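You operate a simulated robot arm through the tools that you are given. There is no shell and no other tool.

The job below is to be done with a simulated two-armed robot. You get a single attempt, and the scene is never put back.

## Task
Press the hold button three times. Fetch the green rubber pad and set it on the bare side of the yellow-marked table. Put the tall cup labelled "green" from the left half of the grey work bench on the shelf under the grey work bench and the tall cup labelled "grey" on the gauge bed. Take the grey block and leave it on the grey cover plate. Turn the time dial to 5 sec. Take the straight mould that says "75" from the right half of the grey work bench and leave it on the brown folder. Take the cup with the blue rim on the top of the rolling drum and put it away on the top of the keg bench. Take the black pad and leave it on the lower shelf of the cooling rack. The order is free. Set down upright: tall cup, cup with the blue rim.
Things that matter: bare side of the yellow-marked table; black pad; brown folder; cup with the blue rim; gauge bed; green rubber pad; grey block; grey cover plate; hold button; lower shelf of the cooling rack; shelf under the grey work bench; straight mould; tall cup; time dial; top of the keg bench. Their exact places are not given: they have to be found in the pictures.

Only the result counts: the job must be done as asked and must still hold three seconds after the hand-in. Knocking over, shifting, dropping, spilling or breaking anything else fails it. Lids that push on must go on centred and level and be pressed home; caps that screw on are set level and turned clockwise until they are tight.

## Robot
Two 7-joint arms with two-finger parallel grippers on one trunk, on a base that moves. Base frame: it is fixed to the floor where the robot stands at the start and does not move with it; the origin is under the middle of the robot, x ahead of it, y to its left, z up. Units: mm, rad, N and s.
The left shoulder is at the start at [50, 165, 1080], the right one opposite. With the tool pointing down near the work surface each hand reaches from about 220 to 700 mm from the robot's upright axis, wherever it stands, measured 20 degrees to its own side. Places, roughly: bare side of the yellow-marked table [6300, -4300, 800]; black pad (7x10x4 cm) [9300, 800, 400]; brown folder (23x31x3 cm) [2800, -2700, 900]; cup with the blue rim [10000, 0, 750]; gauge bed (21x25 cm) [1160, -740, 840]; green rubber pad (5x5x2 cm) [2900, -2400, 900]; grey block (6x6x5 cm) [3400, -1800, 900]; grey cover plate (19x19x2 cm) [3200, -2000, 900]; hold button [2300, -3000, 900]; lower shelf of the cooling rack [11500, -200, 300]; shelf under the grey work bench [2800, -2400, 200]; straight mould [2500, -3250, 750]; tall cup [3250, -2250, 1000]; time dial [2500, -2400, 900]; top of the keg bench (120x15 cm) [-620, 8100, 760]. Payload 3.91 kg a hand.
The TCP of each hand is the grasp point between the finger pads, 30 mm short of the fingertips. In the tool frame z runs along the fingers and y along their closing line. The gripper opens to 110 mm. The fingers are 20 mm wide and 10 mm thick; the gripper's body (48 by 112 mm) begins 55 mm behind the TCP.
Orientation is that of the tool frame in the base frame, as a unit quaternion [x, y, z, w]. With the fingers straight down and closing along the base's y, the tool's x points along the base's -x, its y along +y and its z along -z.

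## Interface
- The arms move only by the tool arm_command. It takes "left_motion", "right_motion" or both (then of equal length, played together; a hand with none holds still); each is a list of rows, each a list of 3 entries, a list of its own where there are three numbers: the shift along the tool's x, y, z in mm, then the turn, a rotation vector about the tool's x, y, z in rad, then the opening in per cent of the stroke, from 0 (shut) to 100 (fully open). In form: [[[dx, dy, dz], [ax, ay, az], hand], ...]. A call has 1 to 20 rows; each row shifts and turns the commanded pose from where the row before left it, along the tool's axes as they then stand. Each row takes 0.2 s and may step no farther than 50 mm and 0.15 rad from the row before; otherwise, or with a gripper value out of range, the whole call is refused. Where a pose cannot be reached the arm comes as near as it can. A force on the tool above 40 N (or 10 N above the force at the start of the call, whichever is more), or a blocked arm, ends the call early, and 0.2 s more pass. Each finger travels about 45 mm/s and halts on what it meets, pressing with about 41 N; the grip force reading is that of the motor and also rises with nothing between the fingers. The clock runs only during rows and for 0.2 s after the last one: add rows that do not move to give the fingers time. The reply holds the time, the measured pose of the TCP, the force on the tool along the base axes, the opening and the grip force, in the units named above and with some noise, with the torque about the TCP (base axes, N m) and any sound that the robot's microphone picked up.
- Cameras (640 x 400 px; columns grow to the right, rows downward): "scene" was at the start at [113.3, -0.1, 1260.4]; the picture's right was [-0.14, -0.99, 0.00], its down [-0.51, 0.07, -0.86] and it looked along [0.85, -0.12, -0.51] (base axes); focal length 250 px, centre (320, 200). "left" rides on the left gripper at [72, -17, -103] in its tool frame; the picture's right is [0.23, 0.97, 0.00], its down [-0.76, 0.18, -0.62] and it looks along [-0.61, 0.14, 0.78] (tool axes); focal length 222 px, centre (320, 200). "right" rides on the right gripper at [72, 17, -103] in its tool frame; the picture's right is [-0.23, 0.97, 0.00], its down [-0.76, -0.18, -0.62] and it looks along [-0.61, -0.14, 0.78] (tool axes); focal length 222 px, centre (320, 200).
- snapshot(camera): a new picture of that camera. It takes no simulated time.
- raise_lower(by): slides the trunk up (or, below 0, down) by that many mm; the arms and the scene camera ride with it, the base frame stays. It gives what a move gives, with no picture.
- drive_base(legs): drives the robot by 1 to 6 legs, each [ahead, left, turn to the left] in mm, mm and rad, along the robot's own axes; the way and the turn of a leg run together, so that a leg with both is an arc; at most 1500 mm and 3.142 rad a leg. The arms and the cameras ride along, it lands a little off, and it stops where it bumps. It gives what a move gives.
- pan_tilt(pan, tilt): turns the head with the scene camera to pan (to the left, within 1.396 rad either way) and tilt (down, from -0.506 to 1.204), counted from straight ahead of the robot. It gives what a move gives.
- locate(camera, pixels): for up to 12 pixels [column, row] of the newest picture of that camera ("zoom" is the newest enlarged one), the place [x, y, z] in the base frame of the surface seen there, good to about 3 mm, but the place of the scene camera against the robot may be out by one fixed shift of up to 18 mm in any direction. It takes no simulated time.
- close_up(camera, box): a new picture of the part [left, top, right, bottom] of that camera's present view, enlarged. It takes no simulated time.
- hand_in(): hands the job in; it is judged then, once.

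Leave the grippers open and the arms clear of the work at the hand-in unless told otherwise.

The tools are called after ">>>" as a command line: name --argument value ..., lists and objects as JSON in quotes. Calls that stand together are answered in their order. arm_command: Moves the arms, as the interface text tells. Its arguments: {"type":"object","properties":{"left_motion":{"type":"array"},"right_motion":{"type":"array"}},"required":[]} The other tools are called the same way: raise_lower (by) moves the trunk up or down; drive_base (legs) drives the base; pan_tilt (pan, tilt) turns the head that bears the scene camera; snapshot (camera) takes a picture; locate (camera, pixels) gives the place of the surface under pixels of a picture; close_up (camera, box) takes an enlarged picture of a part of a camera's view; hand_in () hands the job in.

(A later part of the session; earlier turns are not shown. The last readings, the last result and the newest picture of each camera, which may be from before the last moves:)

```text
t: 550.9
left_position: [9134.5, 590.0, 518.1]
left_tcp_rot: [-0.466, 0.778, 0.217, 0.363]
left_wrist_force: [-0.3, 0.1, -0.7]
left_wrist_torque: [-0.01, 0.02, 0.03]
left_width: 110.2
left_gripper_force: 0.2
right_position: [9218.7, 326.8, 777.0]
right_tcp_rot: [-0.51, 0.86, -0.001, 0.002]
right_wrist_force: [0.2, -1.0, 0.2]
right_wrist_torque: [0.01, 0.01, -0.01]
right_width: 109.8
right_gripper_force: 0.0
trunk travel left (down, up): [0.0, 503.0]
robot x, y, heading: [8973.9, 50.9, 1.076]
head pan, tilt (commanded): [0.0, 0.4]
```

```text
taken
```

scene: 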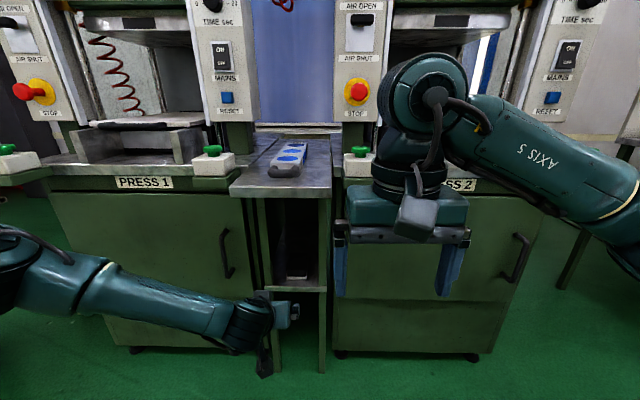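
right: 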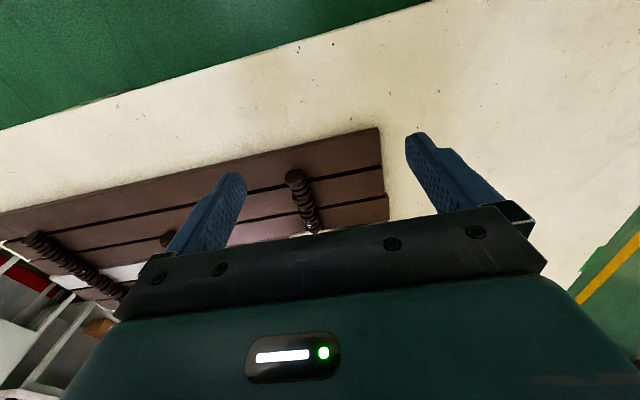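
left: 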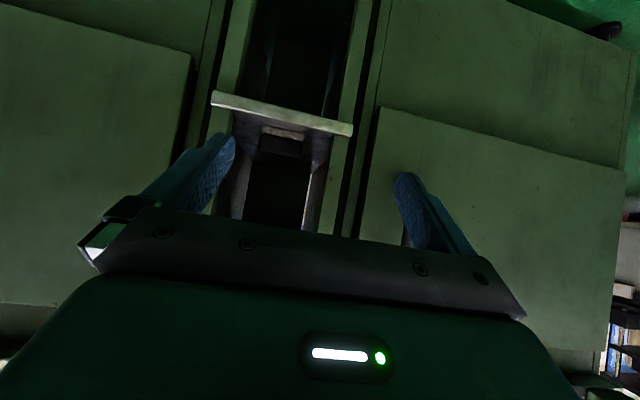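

The stand's shelf and the pad (light front edge at (283,133)) are visible in the left camera. Locate pad and stand features.

>>> close_up --camera "left" --box '[200, 60, 380, 230]'

>>> locate --camera "left" --pixels '[[283, 133], [265, 130], [303, 136], [280, 145], [262, 142], [302, 150], [215, 100], [350, 128], [232, 70], [350, 80], [240, 170], [315, 190]]'

```text
2.35 times, centred on (290, 145) of left
```

zoom: 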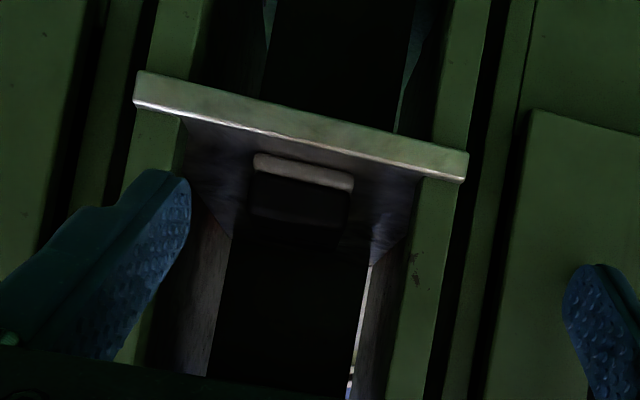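

```text
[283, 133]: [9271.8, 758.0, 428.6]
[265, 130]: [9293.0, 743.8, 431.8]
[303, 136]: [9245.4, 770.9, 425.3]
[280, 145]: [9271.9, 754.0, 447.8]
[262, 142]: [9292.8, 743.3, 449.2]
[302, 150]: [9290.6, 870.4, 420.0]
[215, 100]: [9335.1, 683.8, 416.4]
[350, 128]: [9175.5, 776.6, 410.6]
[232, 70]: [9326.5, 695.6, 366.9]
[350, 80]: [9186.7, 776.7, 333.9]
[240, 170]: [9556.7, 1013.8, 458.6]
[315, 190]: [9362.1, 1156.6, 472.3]
```

Pad front face at v≈5260, centre u≈7668; stand opening ≈7599–7743. Correct heading (−0.025) and shift right ~18 mm, then re-check.

>>> drive_base --legs '[[0, -18, -0.026]]'

>>> snapshot --camera "left"

>>> locate --camera "left" --pixels '[[283, 133], [280, 145], [215, 100], [350, 128], [262, 134], [300, 140]]'

```text
t: 551.7
left_position: [9163.5, 577.6, 519.4]
left_tcp_rot: [-0.457, 0.783, 0.213, 0.364]
left_wrist_force: [0.0, 0.5, -0.1]
left_wrist_torque: [0.02, 0.0, 0.01]
left_width: 110.1
left_gripper_force: 0.0
right_position: [9241.3, 310.5, 776.8]
right_tcp_rot: [-0.5, 0.866, -0.001, 0.001]
right_wrist_force: [0.6, -0.2, 0.3]
right_wrist_torque: [0.01, 0.0, 0.0]
right_width: 110.0
right_gripper_force: 0.0
trunk travel left (down, up): [0.0, 503.0]
robot x, y, heading: [8988.6, 45.3, 1.051]
head pan, tilt (commanded): [0.0, 0.4]
```

```text
taken
```

left: 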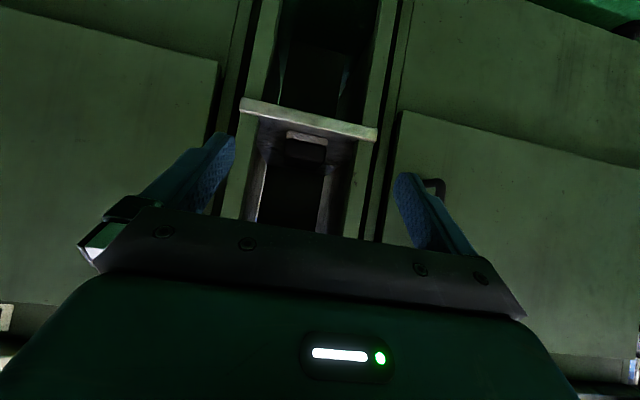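

```text
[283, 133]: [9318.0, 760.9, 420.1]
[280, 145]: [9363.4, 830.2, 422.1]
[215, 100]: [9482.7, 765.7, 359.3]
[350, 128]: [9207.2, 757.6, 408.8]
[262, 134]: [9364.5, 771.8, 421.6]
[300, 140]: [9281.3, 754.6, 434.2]
```

Aligned (TCP u≈7667, yaw 60.6°). Lower to z≈452 with opening 80%, then advance by base in steps.

>>> arm_command --left_motion '[[[25.7, 0, 21.5], [0, 0, 0], 80], [[25.7, 0, 21.5], [0, 0, 0], 80], [[0, 0, 0], [0, 0, 0], 80]]'

>>> drive_base --legs '[[110, 0, 0]]'

>>> snapshot --camera "left"

>>> close_up --camera "left" --box '[200, 60, 420, 230]'

```text
t: 552.5
left_position: [9162.0, 579.3, 451.6]
left_tcp_rot: [-0.456, 0.784, 0.212, 0.365]
left_wrist_force: [0.1, 0.1, -0.1]
left_wrist_torque: [0.0, -0.01, -0.01]
left_width: 87.9
left_gripper_force: 0.2
right_position: [9241.8, 311.8, 776.7]
right_tcp_rot: [-0.5, 0.866, -0.001, 0.002]
right_wrist_force: [-0.4, -0.5, 0.6]
right_wrist_torque: [-0.03, 0.01, -0.02]
right_width: 110.0
right_gripper_force: 0.1
trunk travel left (down, up): [0.0, 503.0]
robot x, y, heading: [8992.8, 44.8, 1.051]
head pan, tilt (commanded): [0.0, 0.4]
```

```text
t: 553.7
left_position: [9216.1, 673.2, 453.0]
left_tcp_rot: [-0.457, 0.783, 0.213, 0.364]
left_wrist_force: [-0.4, 0.1, -0.2]
left_wrist_torque: [0.0, 0.04, 0.0]
left_width: 88.1
left_gripper_force: 0.1
right_position: [9294.8, 404.1, 778.0]
right_tcp_rot: [-0.5, 0.866, -0.002, 0.002]
right_wrist_force: [-0.2, 0.6, 0.9]
right_wrist_torque: [-0.03, 0.01, -0.01]
right_width: 109.9
right_gripper_force: 0.1
trunk travel left (down, up): [0.0, 503.0]
robot x, y, heading: [9047.8, 141.1, 1.052]
head pan, tilt (commanded): [0.0, 0.4]
```

```text
taken
```

left: 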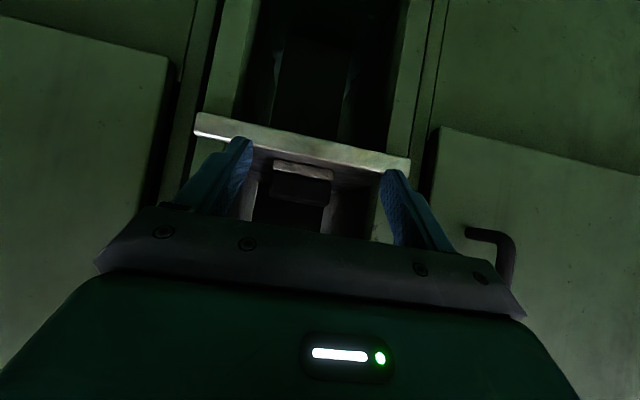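

```text
2.35 times, centred on (310, 145) of left
```

zoom: 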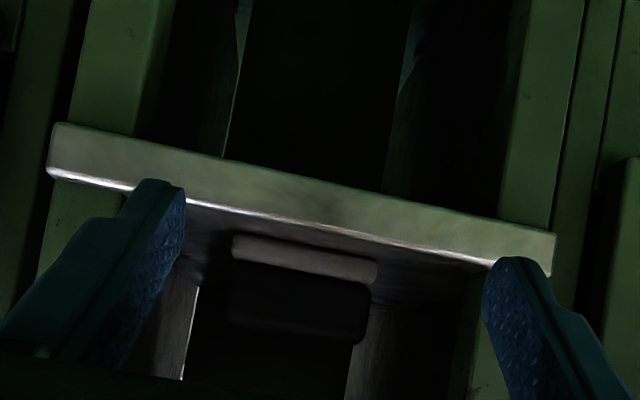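

>>> locate --camera "zoom" --pixels '[[240, 248], [370, 275], [305, 262], [300, 300], [60, 170], [545, 265], [125, 190], [510, 230]]'

```text
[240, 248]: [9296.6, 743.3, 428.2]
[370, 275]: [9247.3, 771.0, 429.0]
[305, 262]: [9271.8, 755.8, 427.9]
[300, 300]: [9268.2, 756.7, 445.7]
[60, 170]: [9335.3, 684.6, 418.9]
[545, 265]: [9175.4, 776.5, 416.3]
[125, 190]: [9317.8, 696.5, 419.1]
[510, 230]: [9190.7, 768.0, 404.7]
```

Pad centre u≈7672; TCP u≈7665. Advance 118 mm with 6 mm right shift.

>>> drive_base --legs '[[60, -6, 0]]'

>>> snapshot --camera "left"

>>> snapshot --camera "scene"

```text
t: 554.7
left_position: [9250.4, 720.7, 451.0]
left_tcp_rot: [-0.456, 0.783, 0.213, 0.365]
left_wrist_force: [-0.1, -0.5, 0.5]
left_wrist_torque: [-0.02, -0.02, -0.04]
left_width: 88.0
left_gripper_force: 0.0
right_position: [9330.3, 453.5, 777.4]
right_tcp_rot: [-0.499, 0.867, -0.001, 0.002]
right_wrist_force: [-0.2, 0.7, 0.3]
right_wrist_torque: [0.0, 0.04, 0.02]
right_width: 109.9
right_gripper_force: 0.1
trunk travel left (down, up): [0.0, 503.0]
robot x, y, heading: [9079.2, 183.1, 1.05]
head pan, tilt (commanded): [0.0, 0.4]
```

```text
taken
```

left: 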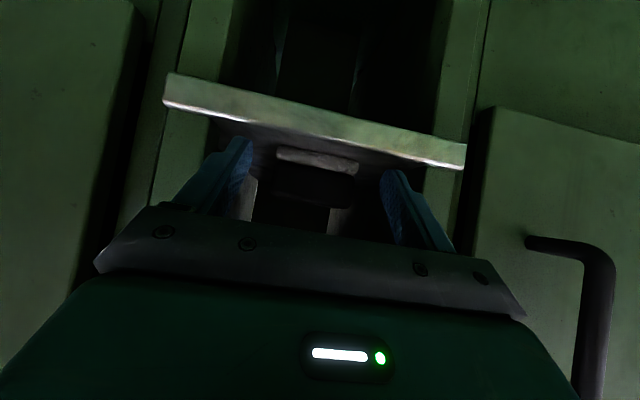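

```text
taken
```

scene: 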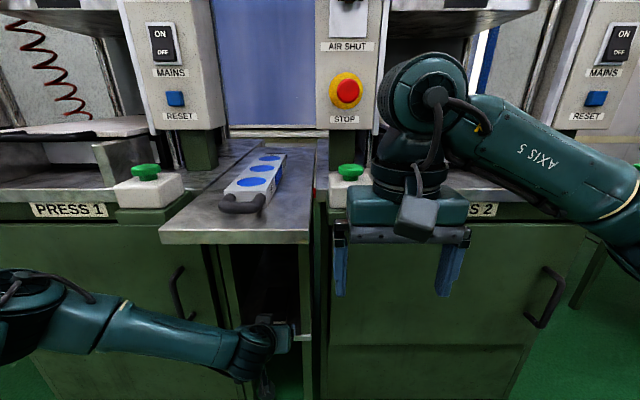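

Centred (TCP u≈7671). Advance 60 mm more.

>>> drive_base --legs '[[58, 0, 0]]'

>>> snapshot --camera "left"

```text
t: 555.6
left_position: [9279.3, 771.0, 452.6]
left_tcp_rot: [-0.456, 0.784, 0.212, 0.364]
left_wrist_force: [0.4, -0.6, 0.2]
left_wrist_torque: [-0.03, 0.02, -0.01]
left_width: 88.2
left_gripper_force: 0.1
right_position: [9359.1, 502.8, 777.6]
right_tcp_rot: [-0.499, 0.867, -0.001, 0.002]
right_wrist_force: [0.2, 0.3, 0.0]
right_wrist_torque: [0.03, -0.03, -0.01]
right_width: 110.1
right_gripper_force: 0.0
trunk travel left (down, up): [0.0, 503.0]
robot x, y, heading: [9104.4, 236.3, 1.052]
head pan, tilt (commanded): [0.0, 0.4]
```

```text
taken
```

left: 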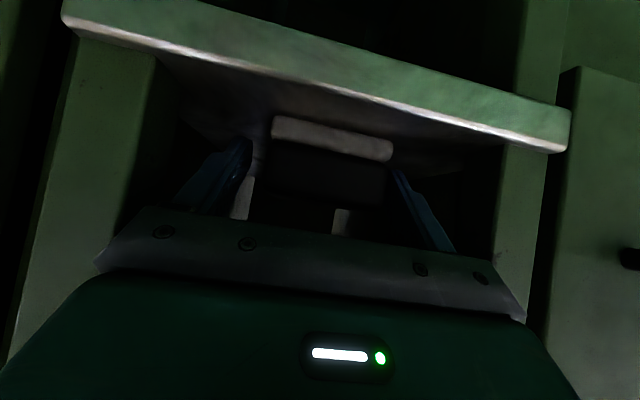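

Pad is centred between the fingers. Close.

>>> arm_command --left_motion '[[[0, 0, 0], [0, 0, 0], 70], [[0, 0, 0], [0, 0, 0], 60], [[0, 0, 0], [0, 0, 0], 50], [[0, 0, 0], [0, 0, 0], 45], [[0, 0, 0], [0, 0, 0], 45]]'

>>> snapshot --camera "left"

```text
t: 556.9
left_position: [9279.0, 771.1, 450.7]
left_tcp_rot: [-0.457, 0.783, 0.213, 0.365]
left_wrist_force: [-1.5, -0.3, 0.5]
left_wrist_torque: [0.0, 0.03, 0.0]
left_width: 64.0
left_gripper_force: 41.5
right_position: [9359.2, 502.0, 776.7]
right_tcp_rot: [-0.5, 0.866, -0.001, 0.002]
right_wrist_force: [0.3, 0.0, 0.3]
right_wrist_torque: [0.01, -0.03, 0.02]
right_width: 109.9
right_gripper_force: 0.0
trunk travel left (down, up): [0.0, 503.0]
robot x, y, heading: [9107.4, 236.1, 1.051]
head pan, tilt (commanded): [0.0, 0.4]
```

```text
taken
```

left: 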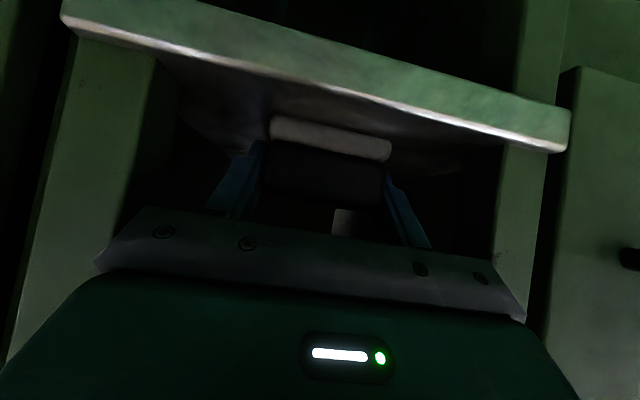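

Gripped (64 mm). Lift 18 mm and back out with the base.

>>> arm_command --left_motion '[[[-4, 0, -3.4], [0, 0, 0], 45], [[-5, 0, -4.2], [0, 0, 0], 45], [[-6, 0, -5], [0, 0, 0], 45], [[0, 0, 0], [0, 0, 0], 45]]'

>>> snapshot --camera "left"

>>> drive_base --legs '[[-120, 0, 0]]'

>>> snapshot --camera "left"

```text
t: 557.9
left_position: [9277.5, 770.3, 472.9]
left_tcp_rot: [-0.457, 0.783, 0.212, 0.365]
left_wrist_force: [-0.2, 0.3, -1.4]
left_wrist_torque: [-0.02, -0.02, -0.01]
left_width: 64.6
left_gripper_force: 41.3
right_position: [9358.8, 502.4, 776.0]
right_tcp_rot: [-0.499, 0.866, -0.001, 0.001]
right_wrist_force: [-0.2, -0.5, 0.7]
right_wrist_torque: [-0.01, -0.01, 0.0]
right_width: 110.0
right_gripper_force: 0.1
trunk travel left (down, up): [0.0, 503.0]
robot x, y, heading: [9107.9, 237.1, 1.053]
head pan, tilt (commanded): [0.0, 0.4]
```

```text
taken
```

left: 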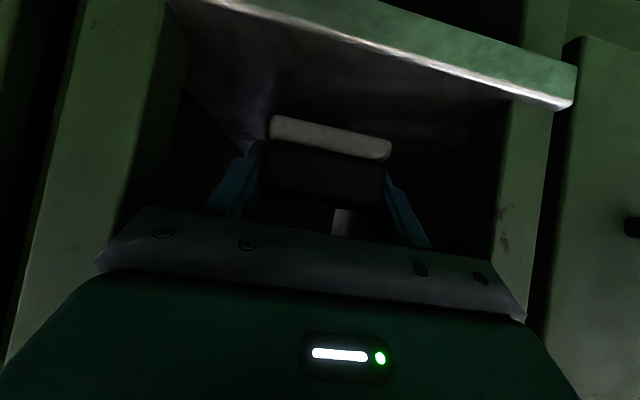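

```text
t: 559.1
left_position: [9218.1, 668.1, 472.1]
left_tcp_rot: [-0.457, 0.784, 0.211, 0.363]
left_wrist_force: [0.0, 0.1, -0.9]
left_wrist_torque: [-0.04, 0.02, 0.01]
left_width: 64.5
left_gripper_force: 41.0
right_position: [9298.8, 398.9, 777.4]
right_tcp_rot: [-0.5, 0.866, -0.001, 0.002]
right_wrist_force: [0.2, 0.6, -0.4]
right_wrist_torque: [-0.02, -0.05, 0.03]
right_width: 110.0
right_gripper_force: 0.0
trunk travel left (down, up): [0.0, 503.0]
robot x, y, heading: [9048.9, 130.7, 1.053]
head pan, tilt (commanded): [0.0, 0.4]
```

```text
taken
```

left: 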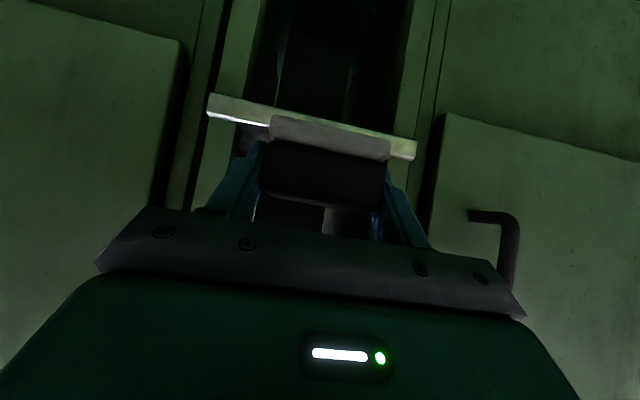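

Pad is out. Back off ~920 mm, then sidestep right ~1700 mm (clear of the rolling drum) to view the cooling rack.

>>> drive_base --legs '[[-920, 0, 0], [0, -850, 0], [0, -800, 0]]'

>>> pan_tilt --pan -0.2 --tilt 0.35

>>> snapshot --camera "scene"

>>> close_up --camera "scene" --box '[180, 110, 480, 300]'

```text
t: 578.2
left_position: [10183.8, -934.6, 471.6]
left_tcp_rot: [-0.461, 0.781, 0.214, 0.362]
left_wrist_force: [0.2, -0.7, -0.8]
left_wrist_torque: [0.0, 0.01, 0.05]
left_width: 64.1
left_gripper_force: 40.5
right_position: [10266.0, -1203.0, 777.9]
right_tcp_rot: [-0.505, 0.863, 0.0, 0.003]
right_wrist_force: [0.3, 0.6, -0.2]
right_wrist_torque: [-0.02, 0.02, 0.02]
right_width: 110.2
right_gripper_force: 0.0
trunk travel left (down, up): [0.0, 503.0]
robot x, y, heading: [10016.9, -1473.4, 1.062]
head pan, tilt (commanded): [0.0, 0.4]
```

```text
t: 579.0
left_position: [10182.8, -934.9, 471.4]
left_tcp_rot: [-0.462, 0.781, 0.214, 0.362]
left_wrist_force: [-0.1, 0.0, -1.0]
left_wrist_torque: [-0.06, -0.01, 0.02]
left_width: 64.6
left_gripper_force: 41.0
right_position: [10267.6, -1204.3, 775.6]
right_tcp_rot: [-0.505, 0.863, -0.001, 0.002]
right_wrist_force: [0.1, 0.5, -1.1]
right_wrist_torque: [-0.02, 0.01, 0.0]
right_width: 110.1
right_gripper_force: 0.0
trunk travel left (down, up): [0.0, 503.0]
robot x, y, heading: [10021.4, -1471.9, 1.066]
head pan, tilt (commanded): [-0.201, 0.351]
```

```text
taken
```

scene: 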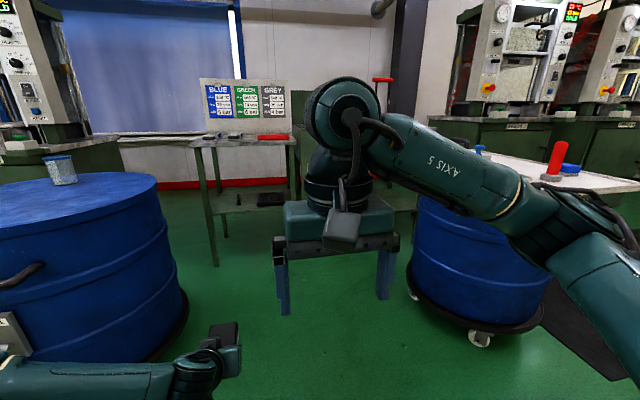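

```text
2.11 times, centred on (330, 205) of scene
```

zoom: 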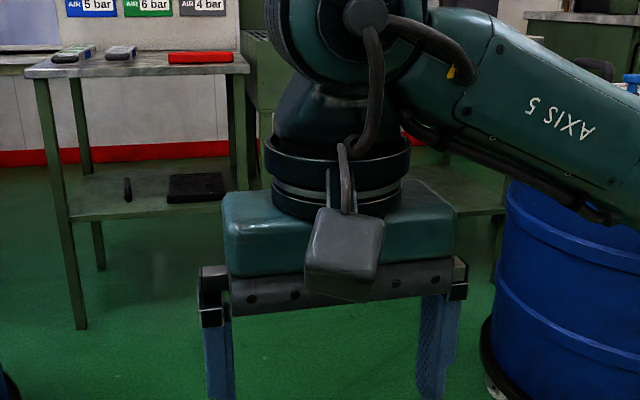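

>>> arm_command --right_motion '[[[20, -40, 0], [0, 0, 0], 100], [[20, -40, 0], [0, 0, 0], 100], [[20, -40, 0], [0, 0, 0], 100], [[20, -40, 0], [0, 0, 0], 100], [[0, 0, 0], [0, 0, 0], 100]]'

>>> snapshot --camera "scene"

>>> snapshot --camera "right"

```text
t: 580.2
left_position: [10183.0, -934.7, 471.5]
left_tcp_rot: [-0.462, 0.781, 0.214, 0.361]
left_wrist_force: [0.8, 0.9, -1.4]
left_wrist_torque: [-0.02, 0.03, -0.01]
left_width: 64.4
left_gripper_force: 41.5
right_position: [10368.1, -1350.9, 777.3]
right_tcp_rot: [-0.505, 0.863, -0.002, 0.002]
right_wrist_force: [-0.5, 0.0, -0.6]
right_wrist_torque: [-0.01, 0.0, 0.04]
right_width: 109.8
right_gripper_force: 0.0
trunk travel left (down, up): [0.0, 503.0]
robot x, y, heading: [10019.2, -1471.9, 1.061]
head pan, tilt (commanded): [-0.201, 0.351]
```

```text
taken
```

scene: 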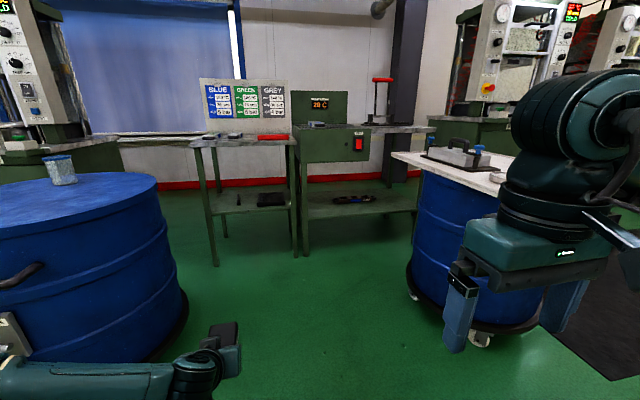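

```text
taken
```

right: 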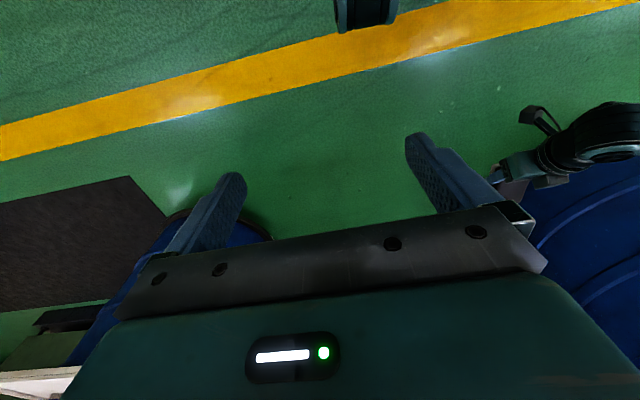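

The cooling rack is visible at (300–430,125–260). Zoom and locate its lower shelf.

>>> close_up --camera "scene" --box '[180, 80, 460, 270]'

>>> locate --camera "scene" --pixels '[[330, 210], [395, 205], [320, 217], [405, 212], [350, 199], [303, 245], [215, 250], [415, 220], [340, 130], [240, 205], [440, 200], [415, 290]]'

```text
2.11 times, centred on (320, 175) of scene
```

zoom: 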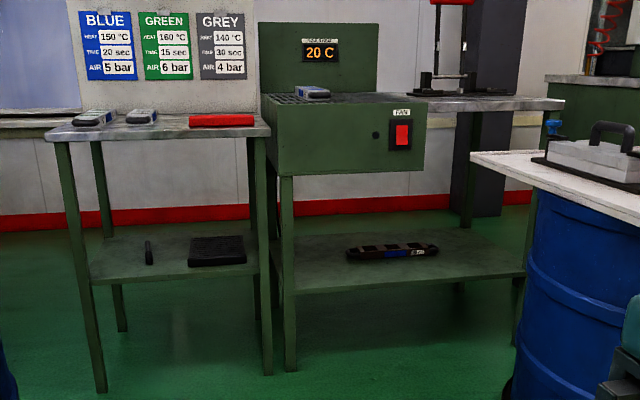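

```text
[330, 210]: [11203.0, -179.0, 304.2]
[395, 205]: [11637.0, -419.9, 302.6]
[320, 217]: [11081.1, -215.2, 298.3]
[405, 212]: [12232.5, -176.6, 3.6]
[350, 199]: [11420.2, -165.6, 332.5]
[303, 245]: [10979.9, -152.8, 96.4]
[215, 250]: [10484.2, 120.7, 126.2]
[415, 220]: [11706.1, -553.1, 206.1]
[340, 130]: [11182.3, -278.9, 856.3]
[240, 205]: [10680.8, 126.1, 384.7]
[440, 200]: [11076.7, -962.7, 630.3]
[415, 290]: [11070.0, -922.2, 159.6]
```

The cooling rack's lower shelf is z≈303, front edge v≈5316, u≈9650–10400; drum 2 blocks its right half. Check my left elbow's position to plan the approach.

>>> pan_tilt --pan 0.7 --tilt 0.7

>>> snapshot --camera "scene"

>>> locate --camera "scene" --pixels '[[300, 300], [250, 250], [350, 250], [200, 300], [400, 250], [150, 280], [300, 250], [350, 200]]'

```text
t: 581.4
left_position: [10183.4, -935.1, 471.0]
left_tcp_rot: [-0.462, 0.781, 0.214, 0.363]
left_wrist_force: [-0.3, 0.0, -1.6]
left_wrist_torque: [0.0, -0.01, 0.03]
left_width: 64.6
left_gripper_force: 40.8
right_position: [10369.1, -1351.5, 776.4]
right_tcp_rot: [-0.504, 0.864, 0.0, 0.001]
right_wrist_force: [-0.7, -0.8, -1.5]
right_wrist_torque: [0.0, -0.02, -0.01]
right_width: 110.1
right_gripper_force: 0.1
trunk travel left (down, up): [0.0, 503.0]
robot x, y, heading: [10019.2, -1469.3, 1.066]
head pan, tilt (commanded): [0.7, 0.7]
```

```text
taken
```

scene: 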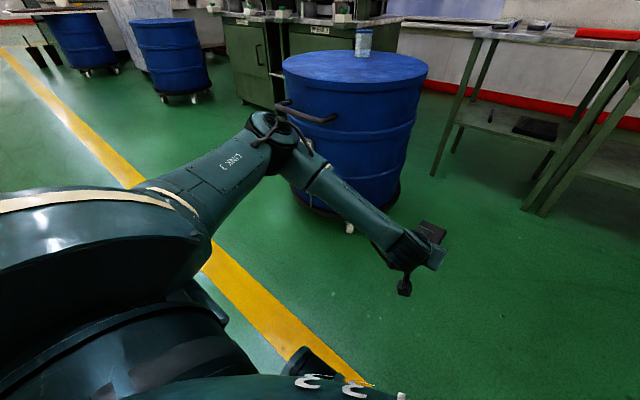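

```text
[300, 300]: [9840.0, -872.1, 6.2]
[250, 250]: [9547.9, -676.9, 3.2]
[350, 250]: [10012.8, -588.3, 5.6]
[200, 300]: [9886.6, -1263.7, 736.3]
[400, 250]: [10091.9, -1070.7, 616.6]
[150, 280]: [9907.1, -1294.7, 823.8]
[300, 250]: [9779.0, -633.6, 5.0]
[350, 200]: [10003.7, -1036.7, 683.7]
```

>>> locate --camera "scene" --pixels '[[268, 125], [290, 130], [255, 135], [300, 165], [380, 235], [395, 245], [432, 232], [220, 170], [355, 150], [285, 105]]'

```text
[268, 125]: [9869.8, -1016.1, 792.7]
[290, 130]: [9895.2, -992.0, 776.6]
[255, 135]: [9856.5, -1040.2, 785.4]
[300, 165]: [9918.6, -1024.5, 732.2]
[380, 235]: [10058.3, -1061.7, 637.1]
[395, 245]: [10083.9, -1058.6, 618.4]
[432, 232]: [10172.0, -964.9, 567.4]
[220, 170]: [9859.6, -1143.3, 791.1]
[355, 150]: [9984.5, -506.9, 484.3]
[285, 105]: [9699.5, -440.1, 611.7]
```

The target TCP height at the rack is only ~340 mm, so test reach here in free space: move the left hand 110 mm to the right and lower it.

>>> arm_command --left_motion '[[[0, -40, 0], [0, 0, 0], 45], [[0, -40, 0], [0, 0, 0], 45], [[0, -30, 0], [0, 0, 0], 45], [[30.6, 0, 25.7], [0, 0, 0], 45], [[30.6, 0, 25.7], [0, 0, 0], 45], [[30.6, 0, 25.7], [0, 0, 0], 45], [[0, 0, 0], [0, 0, 0], 45]]'

>>> snapshot --camera "scene"

```text
t: 583.0
left_position: [10279.5, -988.8, 353.1]
left_tcp_rot: [-0.462, 0.78, 0.215, 0.363]
left_wrist_force: [-0.1, 0.2, -0.7]
left_wrist_torque: [-0.02, 0.01, -0.03]
left_width: 64.3
left_gripper_force: 41.1
right_position: [10368.7, -1351.0, 776.6]
right_tcp_rot: [-0.505, 0.863, 0.0, 0.002]
right_wrist_force: [-0.6, 0.0, 0.5]
right_wrist_torque: [0.02, -0.05, 0.01]
right_width: 109.9
right_gripper_force: 0.2
trunk travel left (down, up): [0.0, 503.0]
robot x, y, heading: [10015.0, -1473.5, 1.057]
head pan, tilt (commanded): [0.7, 0.7]
```

```text
taken
```

scene: 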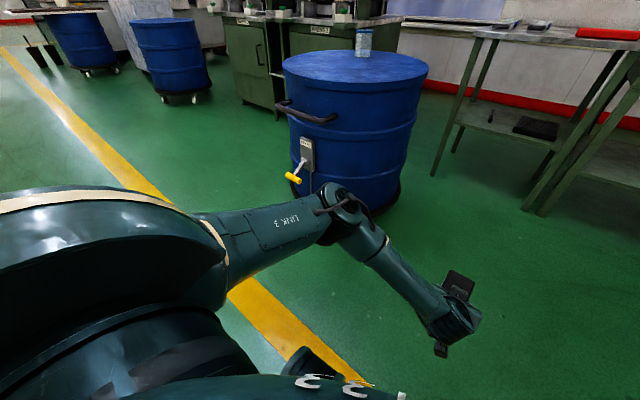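

The pose is reachable at z≈353 with the hand on the centre line. Raise the right hand 200 mm (to lift that elbow above drum 2's board), and check the board's corner.

>>> arm_command --right_motion '[[[0, 0, -45], [0, 0, 0], 100], [[0, 0, -45], [0, 0, 0], 100], [[0, 0, -45], [0, 0, 0], 100], [[0, 0, -45], [0, 0, 0], 100], [[0, 0, -40], [0, 0, 0], 100], [[0, 0, 0], [0, 0, 0], 100]]'

>>> pan_tilt --pan -0.4 --tilt 0.4

>>> snapshot --camera "scene"

```text
t: 584.4
left_position: [10279.4, -989.7, 353.5]
left_tcp_rot: [-0.462, 0.781, 0.214, 0.362]
left_wrist_force: [0.5, 0.5, 0.0]
left_wrist_torque: [-0.07, -0.01, -0.01]
left_width: 64.4
left_gripper_force: 40.9
right_position: [10361.0, -1329.4, 973.8]
right_tcp_rot: [-0.504, 0.864, 0.0, 0.002]
right_wrist_force: [-0.3, -0.7, 0.5]
right_wrist_torque: [0.0, -0.01, 0.01]
right_width: 109.7
right_gripper_force: 0.1
right hand out of reach, approached as far as the arm can: row 4, 5
trunk travel left (down, up): [0.0, 503.0]
robot x, y, heading: [10017.7, -1475.3, 1.062]
head pan, tilt (commanded): [0.7, 0.7]
```

```text
t: 585.7
left_position: [10279.1, -989.4, 353.9]
left_tcp_rot: [-0.462, 0.781, 0.215, 0.363]
left_wrist_force: [-1.1, 0.0, -0.6]
left_wrist_torque: [-0.02, -0.02, 0.0]
left_width: 64.6
left_gripper_force: 40.8
right_position: [10362.5, -1329.2, 974.0]
right_tcp_rot: [-0.505, 0.863, 0.0, 0.002]
right_wrist_force: [-0.3, -0.3, -0.3]
right_wrist_torque: [0.02, 0.06, 0.02]
right_width: 110.5
right_gripper_force: 0.1
trunk travel left (down, up): [0.0, 503.0]
robot x, y, heading: [10021.6, -1470.7, 1.062]
head pan, tilt (commanded): [-0.4, 0.4]
```

```text
taken
```

scene: 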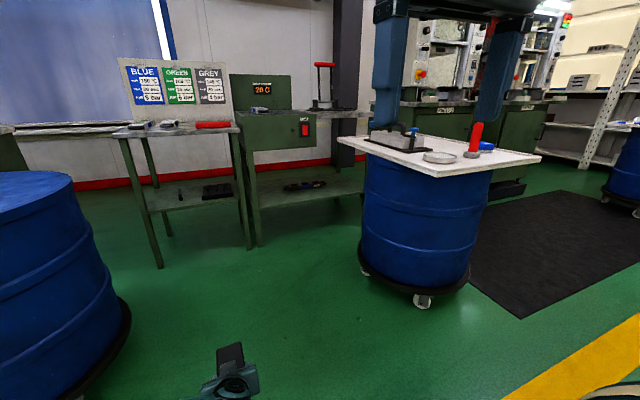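

Excellent view. Locate board corners, drum 2's sides, rack legs/shelf and first table legs.

>>> locate --camera "scene" --pixels '[[338, 140], [432, 176], [540, 155], [363, 230], [418, 240], [470, 240], [362, 265], [257, 240], [265, 200], [355, 190], [245, 240], [160, 262]]'

>>> close_up --camera "scene" --box '[100, 60, 400, 290]'

```text
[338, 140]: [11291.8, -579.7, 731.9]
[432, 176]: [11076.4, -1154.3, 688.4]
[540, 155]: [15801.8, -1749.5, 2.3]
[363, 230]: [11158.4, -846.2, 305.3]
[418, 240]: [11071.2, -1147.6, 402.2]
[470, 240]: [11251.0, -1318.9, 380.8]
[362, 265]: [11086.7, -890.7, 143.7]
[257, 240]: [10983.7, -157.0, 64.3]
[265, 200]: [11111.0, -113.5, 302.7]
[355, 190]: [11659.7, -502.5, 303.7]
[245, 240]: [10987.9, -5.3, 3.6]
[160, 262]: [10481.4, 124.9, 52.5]
```

```text
1.74 times, centred on (250, 175) of scene
```

zoom: 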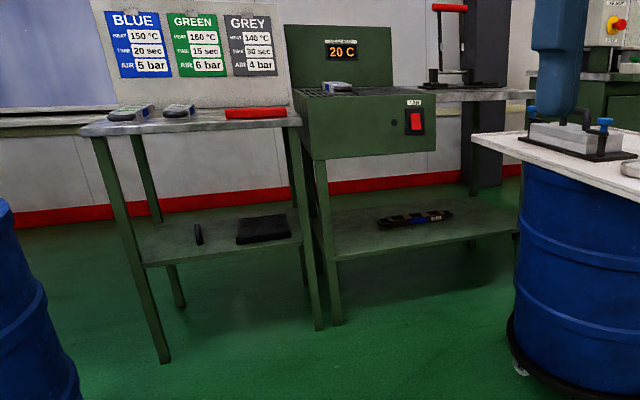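

Drum 2's left edge is u≈10065; standing at u≈9730 leaves ~100 mm. Sidestep right 300 mm with heading fix, then go ahead 800 mm.

>>> drive_base --legs '[[0, -300, -0.011], [780, 0, 0]]'

>>> snapshot --camera "left"

>>> pan_tilt --pan 0.0 --tilt 0.6

>>> snapshot --camera "scene"

```text
t: 592.6
left_position: [10926.3, -468.5, 354.0]
left_tcp_rot: [-0.456, 0.784, 0.212, 0.364]
left_wrist_force: [0.4, 0.0, -0.9]
left_wrist_torque: [-0.05, 0.03, -0.01]
left_width: 64.4
left_gripper_force: 40.9
right_position: [11002.8, -809.6, 974.5]
right_tcp_rot: [-0.498, 0.867, 0.0, 0.002]
right_wrist_force: [-0.1, 0.1, -0.2]
right_wrist_torque: [-0.01, -0.04, 0.0]
right_width: 110.1
right_gripper_force: 0.1
trunk travel left (down, up): [0.0, 503.0]
robot x, y, heading: [10656.0, -951.1, 1.045]
head pan, tilt (commanded): [-0.4, 0.4]
```

```text
taken
```

left: 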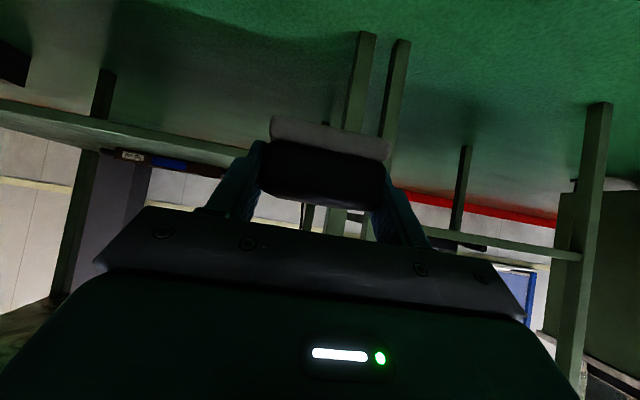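

```text
t: 593.5
left_position: [10925.3, -468.0, 352.9]
left_tcp_rot: [-0.455, 0.785, 0.21, 0.364]
left_wrist_force: [0.4, 0.7, -0.5]
left_wrist_torque: [-0.02, 0.0, -0.02]
left_width: 64.7
left_gripper_force: 41.1
right_position: [11002.9, -811.3, 974.2]
right_tcp_rot: [-0.498, 0.867, 0.0, 0.001]
right_wrist_force: [0.0, -1.1, 0.0]
right_wrist_torque: [0.0, 0.0, 0.04]
right_width: 110.2
right_gripper_force: 0.1
trunk travel left (down, up): [0.0, 503.0]
robot x, y, heading: [10657.2, -948.5, 1.05]
head pan, tilt (commanded): [0.0, 0.6]
```

```text
taken
```

scene: 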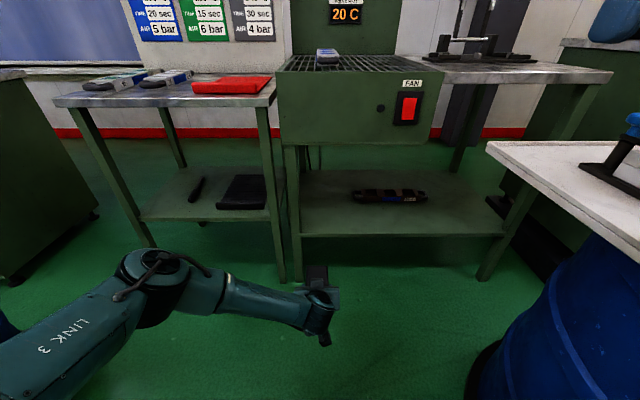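

Locate rack leg, shelf edge etc. with the accurate left camera.

>>> locate --camera "left" --pixels '[[352, 90], [362, 60], [390, 90], [345, 110], [100, 122], [200, 143], [150, 133], [230, 150], [120, 150], [180, 150], [337, 215], [560, 252]]'

>>> close_up --camera "left" --box '[60, 20, 420, 240]'

```text
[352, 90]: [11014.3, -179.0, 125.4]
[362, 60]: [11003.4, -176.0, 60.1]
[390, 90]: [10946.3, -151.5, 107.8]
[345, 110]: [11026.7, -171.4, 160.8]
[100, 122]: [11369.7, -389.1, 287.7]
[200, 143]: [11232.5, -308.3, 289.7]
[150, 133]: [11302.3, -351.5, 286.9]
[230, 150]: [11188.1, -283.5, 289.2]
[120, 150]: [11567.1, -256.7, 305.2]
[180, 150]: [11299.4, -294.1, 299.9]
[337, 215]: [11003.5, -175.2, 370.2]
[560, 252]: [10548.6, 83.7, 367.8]
```

```text
1.78 times, centred on (240, 130) of left
```

zoom: 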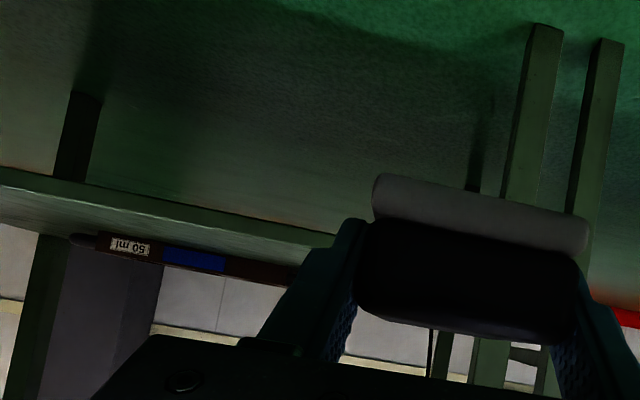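

Shelf top z≈301, front v≈5310, rack leg inner edge u≈9660. Shift right 45 mm, then advance 180 mm and re-check.

>>> drive_base --legs '[[0, -45, 0.002], [180, 0, 0]]'

>>> snapshot --camera "left"

>>> snapshot --camera "scene"

```text
t: 595.7
left_position: [11050.5, -332.0, 352.4]
left_tcp_rot: [-0.459, 0.783, 0.213, 0.363]
left_wrist_force: [-0.2, -0.5, -1.1]
left_wrist_torque: [-0.01, 0.01, 0.01]
left_width: 64.4
left_gripper_force: 40.4
right_position: [11130.4, -674.2, 973.5]
right_tcp_rot: [-0.502, 0.865, 0.001, 0.003]
right_wrist_force: [-0.5, -0.5, -0.1]
right_wrist_torque: [-0.02, -0.03, 0.01]
right_width: 110.2
right_gripper_force: 0.1
trunk travel left (down, up): [0.0, 503.0]
robot x, y, heading: [10785.9, -815.6, 1.058]
head pan, tilt (commanded): [0.0, 0.6]
```

```text
taken
```

left: 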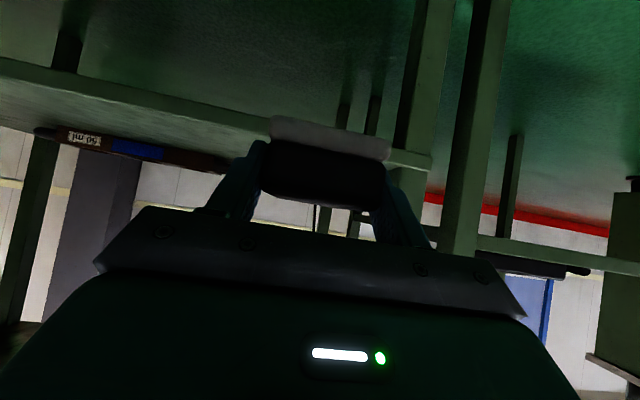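

```text
taken
```

scene: 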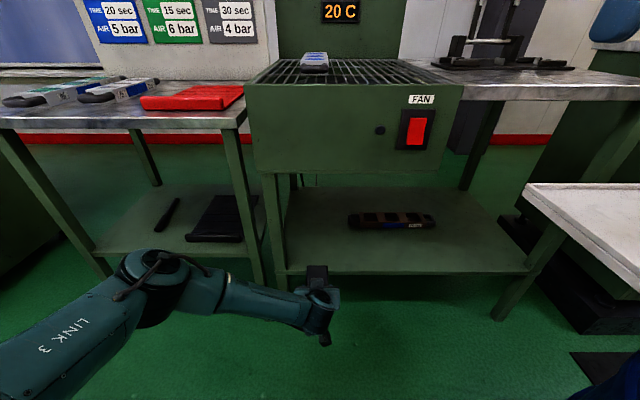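

>>> locate --camera "scene" --pixels '[[160, 262], [145, 255], [190, 265], [175, 255], [95, 250], [254, 260], [240, 130], [280, 265], [350, 217], [215, 285]]'

>>> locate --camera "left" --pixels '[[420, 60], [405, 120], [430, 155], [250, 125], [150, 100], [225, 165], [220, 140], [470, 150]]'

```text
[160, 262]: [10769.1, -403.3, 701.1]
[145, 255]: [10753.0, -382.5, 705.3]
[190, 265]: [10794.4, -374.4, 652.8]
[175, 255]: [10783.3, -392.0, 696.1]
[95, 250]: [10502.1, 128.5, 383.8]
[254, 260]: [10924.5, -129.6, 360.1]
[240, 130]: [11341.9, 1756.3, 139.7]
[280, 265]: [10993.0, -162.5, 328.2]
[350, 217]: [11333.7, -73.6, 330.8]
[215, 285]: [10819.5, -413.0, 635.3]
```

```text
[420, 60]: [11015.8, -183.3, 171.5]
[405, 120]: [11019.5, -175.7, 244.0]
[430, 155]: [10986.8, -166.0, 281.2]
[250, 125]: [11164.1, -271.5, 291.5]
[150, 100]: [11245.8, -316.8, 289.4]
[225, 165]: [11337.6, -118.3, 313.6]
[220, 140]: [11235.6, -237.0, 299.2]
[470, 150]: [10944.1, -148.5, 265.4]
```

Elbow clears the neighbour table by ~50 mm; hand clears the rack leg by ~40 mm. Advance 195 mm in two legs.

>>> drive_base --legs '[[110, 0, -0.004]]'

>>> drive_base --legs '[[82, 0, 0]]'

>>> snapshot --camera "left"

>>> snapshot --camera "scene"

```text
t: 596.9
left_position: [11106.7, -236.7, 352.7]
left_tcp_rot: [-0.458, 0.783, 0.213, 0.363]
left_wrist_force: [-0.1, 0.3, -1.5]
left_wrist_torque: [-0.03, 0.04, -0.03]
left_width: 64.8
left_gripper_force: 41.4
right_position: [11184.1, -577.5, 973.6]
right_tcp_rot: [-0.501, 0.865, -0.001, 0.002]
right_wrist_force: [-0.5, 0.2, -0.5]
right_wrist_torque: [0.01, 0.01, 0.03]
right_width: 109.9
right_gripper_force: 0.1
trunk travel left (down, up): [0.0, 503.0]
robot x, y, heading: [10839.1, -717.2, 1.049]
head pan, tilt (commanded): [0.0, 0.6]
```

```text
t: 598.0
left_position: [11147.8, -165.7, 353.5]
left_tcp_rot: [-0.457, 0.784, 0.211, 0.364]
left_wrist_force: [0.3, 0.4, -0.4]
left_wrist_torque: [-0.06, 0.03, -0.01]
left_width: 64.1
left_gripper_force: 40.3
right_position: [11226.3, -507.4, 974.8]
right_tcp_rot: [-0.5, 0.866, 0.0, 0.001]
right_wrist_force: [0.0, -0.4, 0.8]
right_wrist_torque: [-0.01, -0.02, 0.0]
right_width: 110.0
right_gripper_force: 0.0
trunk travel left (down, up): [0.0, 503.0]
robot x, y, heading: [10883.6, -646.6, 1.053]
head pan, tilt (commanded): [0.0, 0.6]
```

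```text
taken
```

left: 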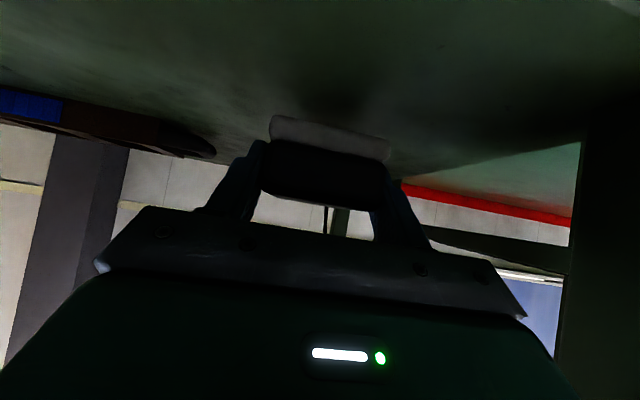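

```text
taken
```

scene: 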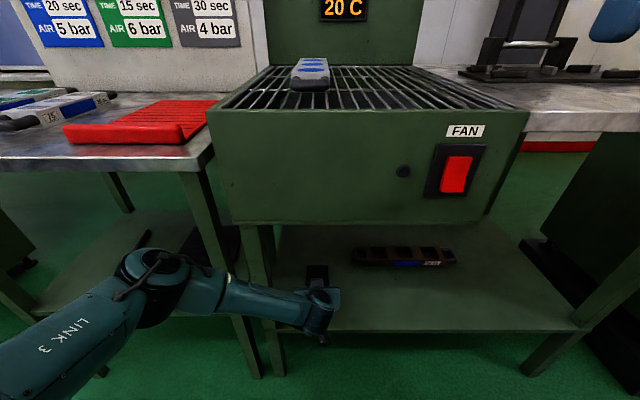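

Pad is above the shelf. Lower 13 mm, then small steps.

>>> arm_command --left_motion '[[[5.4, 0, 4.5], [0, 0, 0], 45], [[4.6, 0, 3.9], [0, 0, 0], 45], [[0, 0, 0], [0, 0, 0], 45]]'

>>> arm_command --left_motion '[[[1.5, 0, 1.3], [0, 0, 0], 45], [[1.5, 0, 1.3], [0, 0, 0], 45], [[0, 0, 0], [0, 0, 0], 45]]'

```text
t: 598.8
left_position: [11147.7, -165.0, 339.4]
left_tcp_rot: [-0.456, 0.784, 0.211, 0.364]
left_wrist_force: [0.0, 0.1, -1.6]
left_wrist_torque: [-0.02, 0.02, 0.03]
left_width: 64.3
left_gripper_force: 40.7
right_position: [11225.4, -506.2, 974.3]
right_tcp_rot: [-0.5, 0.866, 0.001, 0.002]
right_wrist_force: [0.6, -0.8, -0.1]
right_wrist_torque: [-0.01, 0.01, 0.0]
right_width: 109.9
right_gripper_force: 0.1
trunk travel left (down, up): [0.0, 503.0]
robot x, y, heading: [10880.6, -644.9, 1.051]
head pan, tilt (commanded): [0.0, 0.6]
```

```text
t: 599.5
left_position: [11148.0, -165.6, 336.4]
left_tcp_rot: [-0.457, 0.783, 0.212, 0.364]
left_wrist_force: [0.1, -0.9, -2.0]
left_wrist_torque: [0.0, 0.02, 0.01]
left_width: 64.3
left_gripper_force: 40.8
right_position: [11226.6, -507.0, 974.9]
right_tcp_rot: [-0.5, 0.866, 0.0, 0.002]
right_wrist_force: [-0.1, -0.2, -0.2]
right_wrist_torque: [0.06, 0.02, -0.01]
right_width: 109.9
right_gripper_force: 0.1
trunk travel left (down, up): [0.0, 503.0]
robot x, y, heading: [10883.5, -646.4, 1.05]
head pan, tilt (commanded): [0.0, 0.6]
```

>>> arm_command --left_motion '[[[1.2, 0, 1.0], [0, 0, 0], 45], [[0.8, 0, 0.7], [0, 0, 0], 45], [[0, 0, 0], [0, 0, 0], 45]]'

```text
t: 600.4
left_position: [11147.9, -165.8, 333.7]
left_tcp_rot: [-0.457, 0.784, 0.213, 0.363]
left_wrist_force: [0.4, 0.2, -0.2]
left_wrist_torque: [-0.02, 0.0, -0.02]
left_width: 64.7
left_gripper_force: 41.0
right_position: [11225.3, -506.6, 974.5]
right_tcp_rot: [-0.5, 0.866, 0.0, 0.002]
right_wrist_force: [1.3, 0.7, 0.1]
right_wrist_torque: [0.0, 0.01, 0.01]
right_width: 110.3
right_gripper_force: 0.0
trunk travel left (down, up): [0.0, 503.0]
robot x, y, heading: [10880.1, -646.8, 1.053]
head pan, tilt (commanded): [0.0, 0.6]
```

>>> arm_command --left_motion '[[[1.2, 0, 1.0], [0, 0, 0], 45], [[0, 0, 0], [0, 0, 0], 45]]'

```text
t: 601.0
left_position: [11147.1, -164.7, 333.1]
left_tcp_rot: [-0.457, 0.784, 0.212, 0.364]
left_wrist_force: [-1.1, -0.1, 0.4]
left_wrist_torque: [0.1, 0.05, 0.08]
left_width: 64.4
left_gripper_force: 41.2
right_position: [11225.9, -508.6, 974.7]
right_tcp_rot: [-0.5, 0.866, -0.001, 0.003]
right_wrist_force: [0.3, 0.4, -0.7]
right_wrist_torque: [-0.01, -0.02, -0.02]
right_width: 110.0
right_gripper_force: 0.2
trunk travel left (down, up): [0.0, 503.0]
robot x, y, heading: [10882.6, -646.7, 1.045]
head pan, tilt (commanded): [0.0, 0.6]
```

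>>> arm_command --left_motion '[[[0.8, 0, 0.6], [0, 0, 0], 45], [[0, 0, 0], [0, 0, 0], 45]]'

```text
t: 601.5
left_position: [11149.1, -164.9, 332.4]
left_tcp_rot: [-0.457, 0.783, 0.213, 0.364]
left_wrist_force: [-5.3, -3.3, 9.9]
left_wrist_torque: [0.21, 0.25, 0.2]
left_width: 64.6
left_gripper_force: 40.7
right_position: [11225.1, -508.1, 974.6]
right_tcp_rot: [-0.5, 0.866, 0.0, 0.002]
right_wrist_force: [0.1, 0.1, 0.5]
right_wrist_torque: [-0.01, 0.05, 0.02]
right_width: 109.8
right_gripper_force: 0.0
trunk travel left (down, up): [0.0, 503.0]
robot x, y, heading: [10882.2, -644.0, 1.051]
head pan, tilt (commanded): [0.0, 0.6]
```

Firm contact. Ease up 1 mm, open to 88 mm, and back out.

>>> arm_command --left_motion '[[[-0.8, 0, -0.7], [0, 0, 0], 45], [[0, 0, 0], [0, 0, 0], 60], [[0, 0, 0], [0, 0, 0], 75], [[0, 0, 0], [0, 0, 0], 82], [[0, 0, 0], [0, 0, 0], 82], [[-4, 0, -3.3], [0, 0, 0], 82], [[0, 0, 0], [0, 0, 0], 82]]'

>>> snapshot --camera "left"

>>> drive_base --legs '[[-150, 0, 0]]'

>>> snapshot --camera "left"

>>> snapshot --camera "scene"

```text
t: 603.1
left_position: [11148.6, -165.9, 336.9]
left_tcp_rot: [-0.457, 0.784, 0.211, 0.364]
left_wrist_force: [0.6, -0.7, 0.4]
left_wrist_torque: [0.01, -0.02, 0.0]
left_width: 90.2
left_gripper_force: 0.1
right_position: [11225.6, -508.0, 974.5]
right_tcp_rot: [-0.5, 0.866, 0.0, 0.002]
right_wrist_force: [0.5, -0.1, -0.6]
right_wrist_torque: [-0.04, -0.01, 0.0]
right_width: 109.9
right_gripper_force: 0.1
trunk travel left (down, up): [0.0, 503.0]
robot x, y, heading: [10882.2, -648.1, 1.045]
head pan, tilt (commanded): [0.0, 0.6]
```

```text
taken
```

left: 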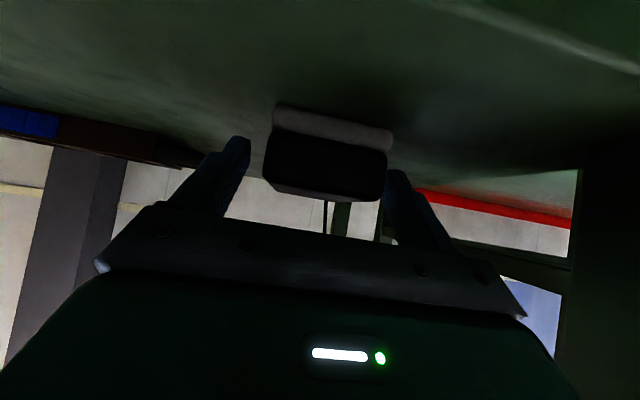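

```text
t: 604.5
left_position: [11073.1, -296.7, 336.7]
left_tcp_rot: [-0.457, 0.784, 0.212, 0.364]
left_wrist_force: [0.1, 0.6, 0.5]
left_wrist_torque: [0.0, 0.03, 0.01]
left_width: 90.4
left_gripper_force: 0.0
right_position: [11150.8, -639.0, 974.6]
right_tcp_rot: [-0.499, 0.867, 0.0, 0.002]
right_wrist_force: [-0.7, 0.0, -0.5]
right_wrist_torque: [0.01, -0.01, 0.01]
right_width: 110.2
right_gripper_force: 0.1
trunk travel left (down, up): [0.0, 503.0]
robot x, y, heading: [10809.8, -776.6, 1.05]
head pan, tilt (commanded): [0.0, 0.6]
```

```text
taken
```

left: 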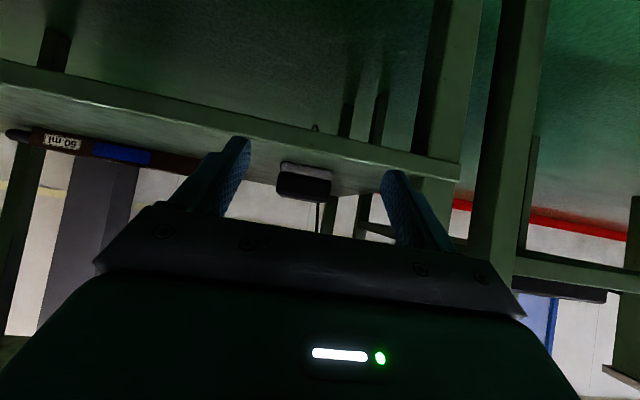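

```text
taken
```

scene: 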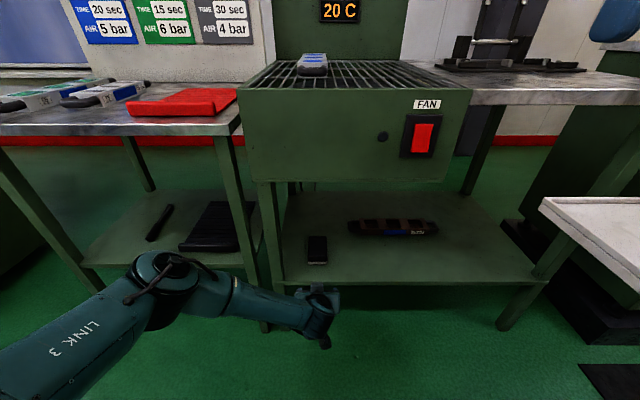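

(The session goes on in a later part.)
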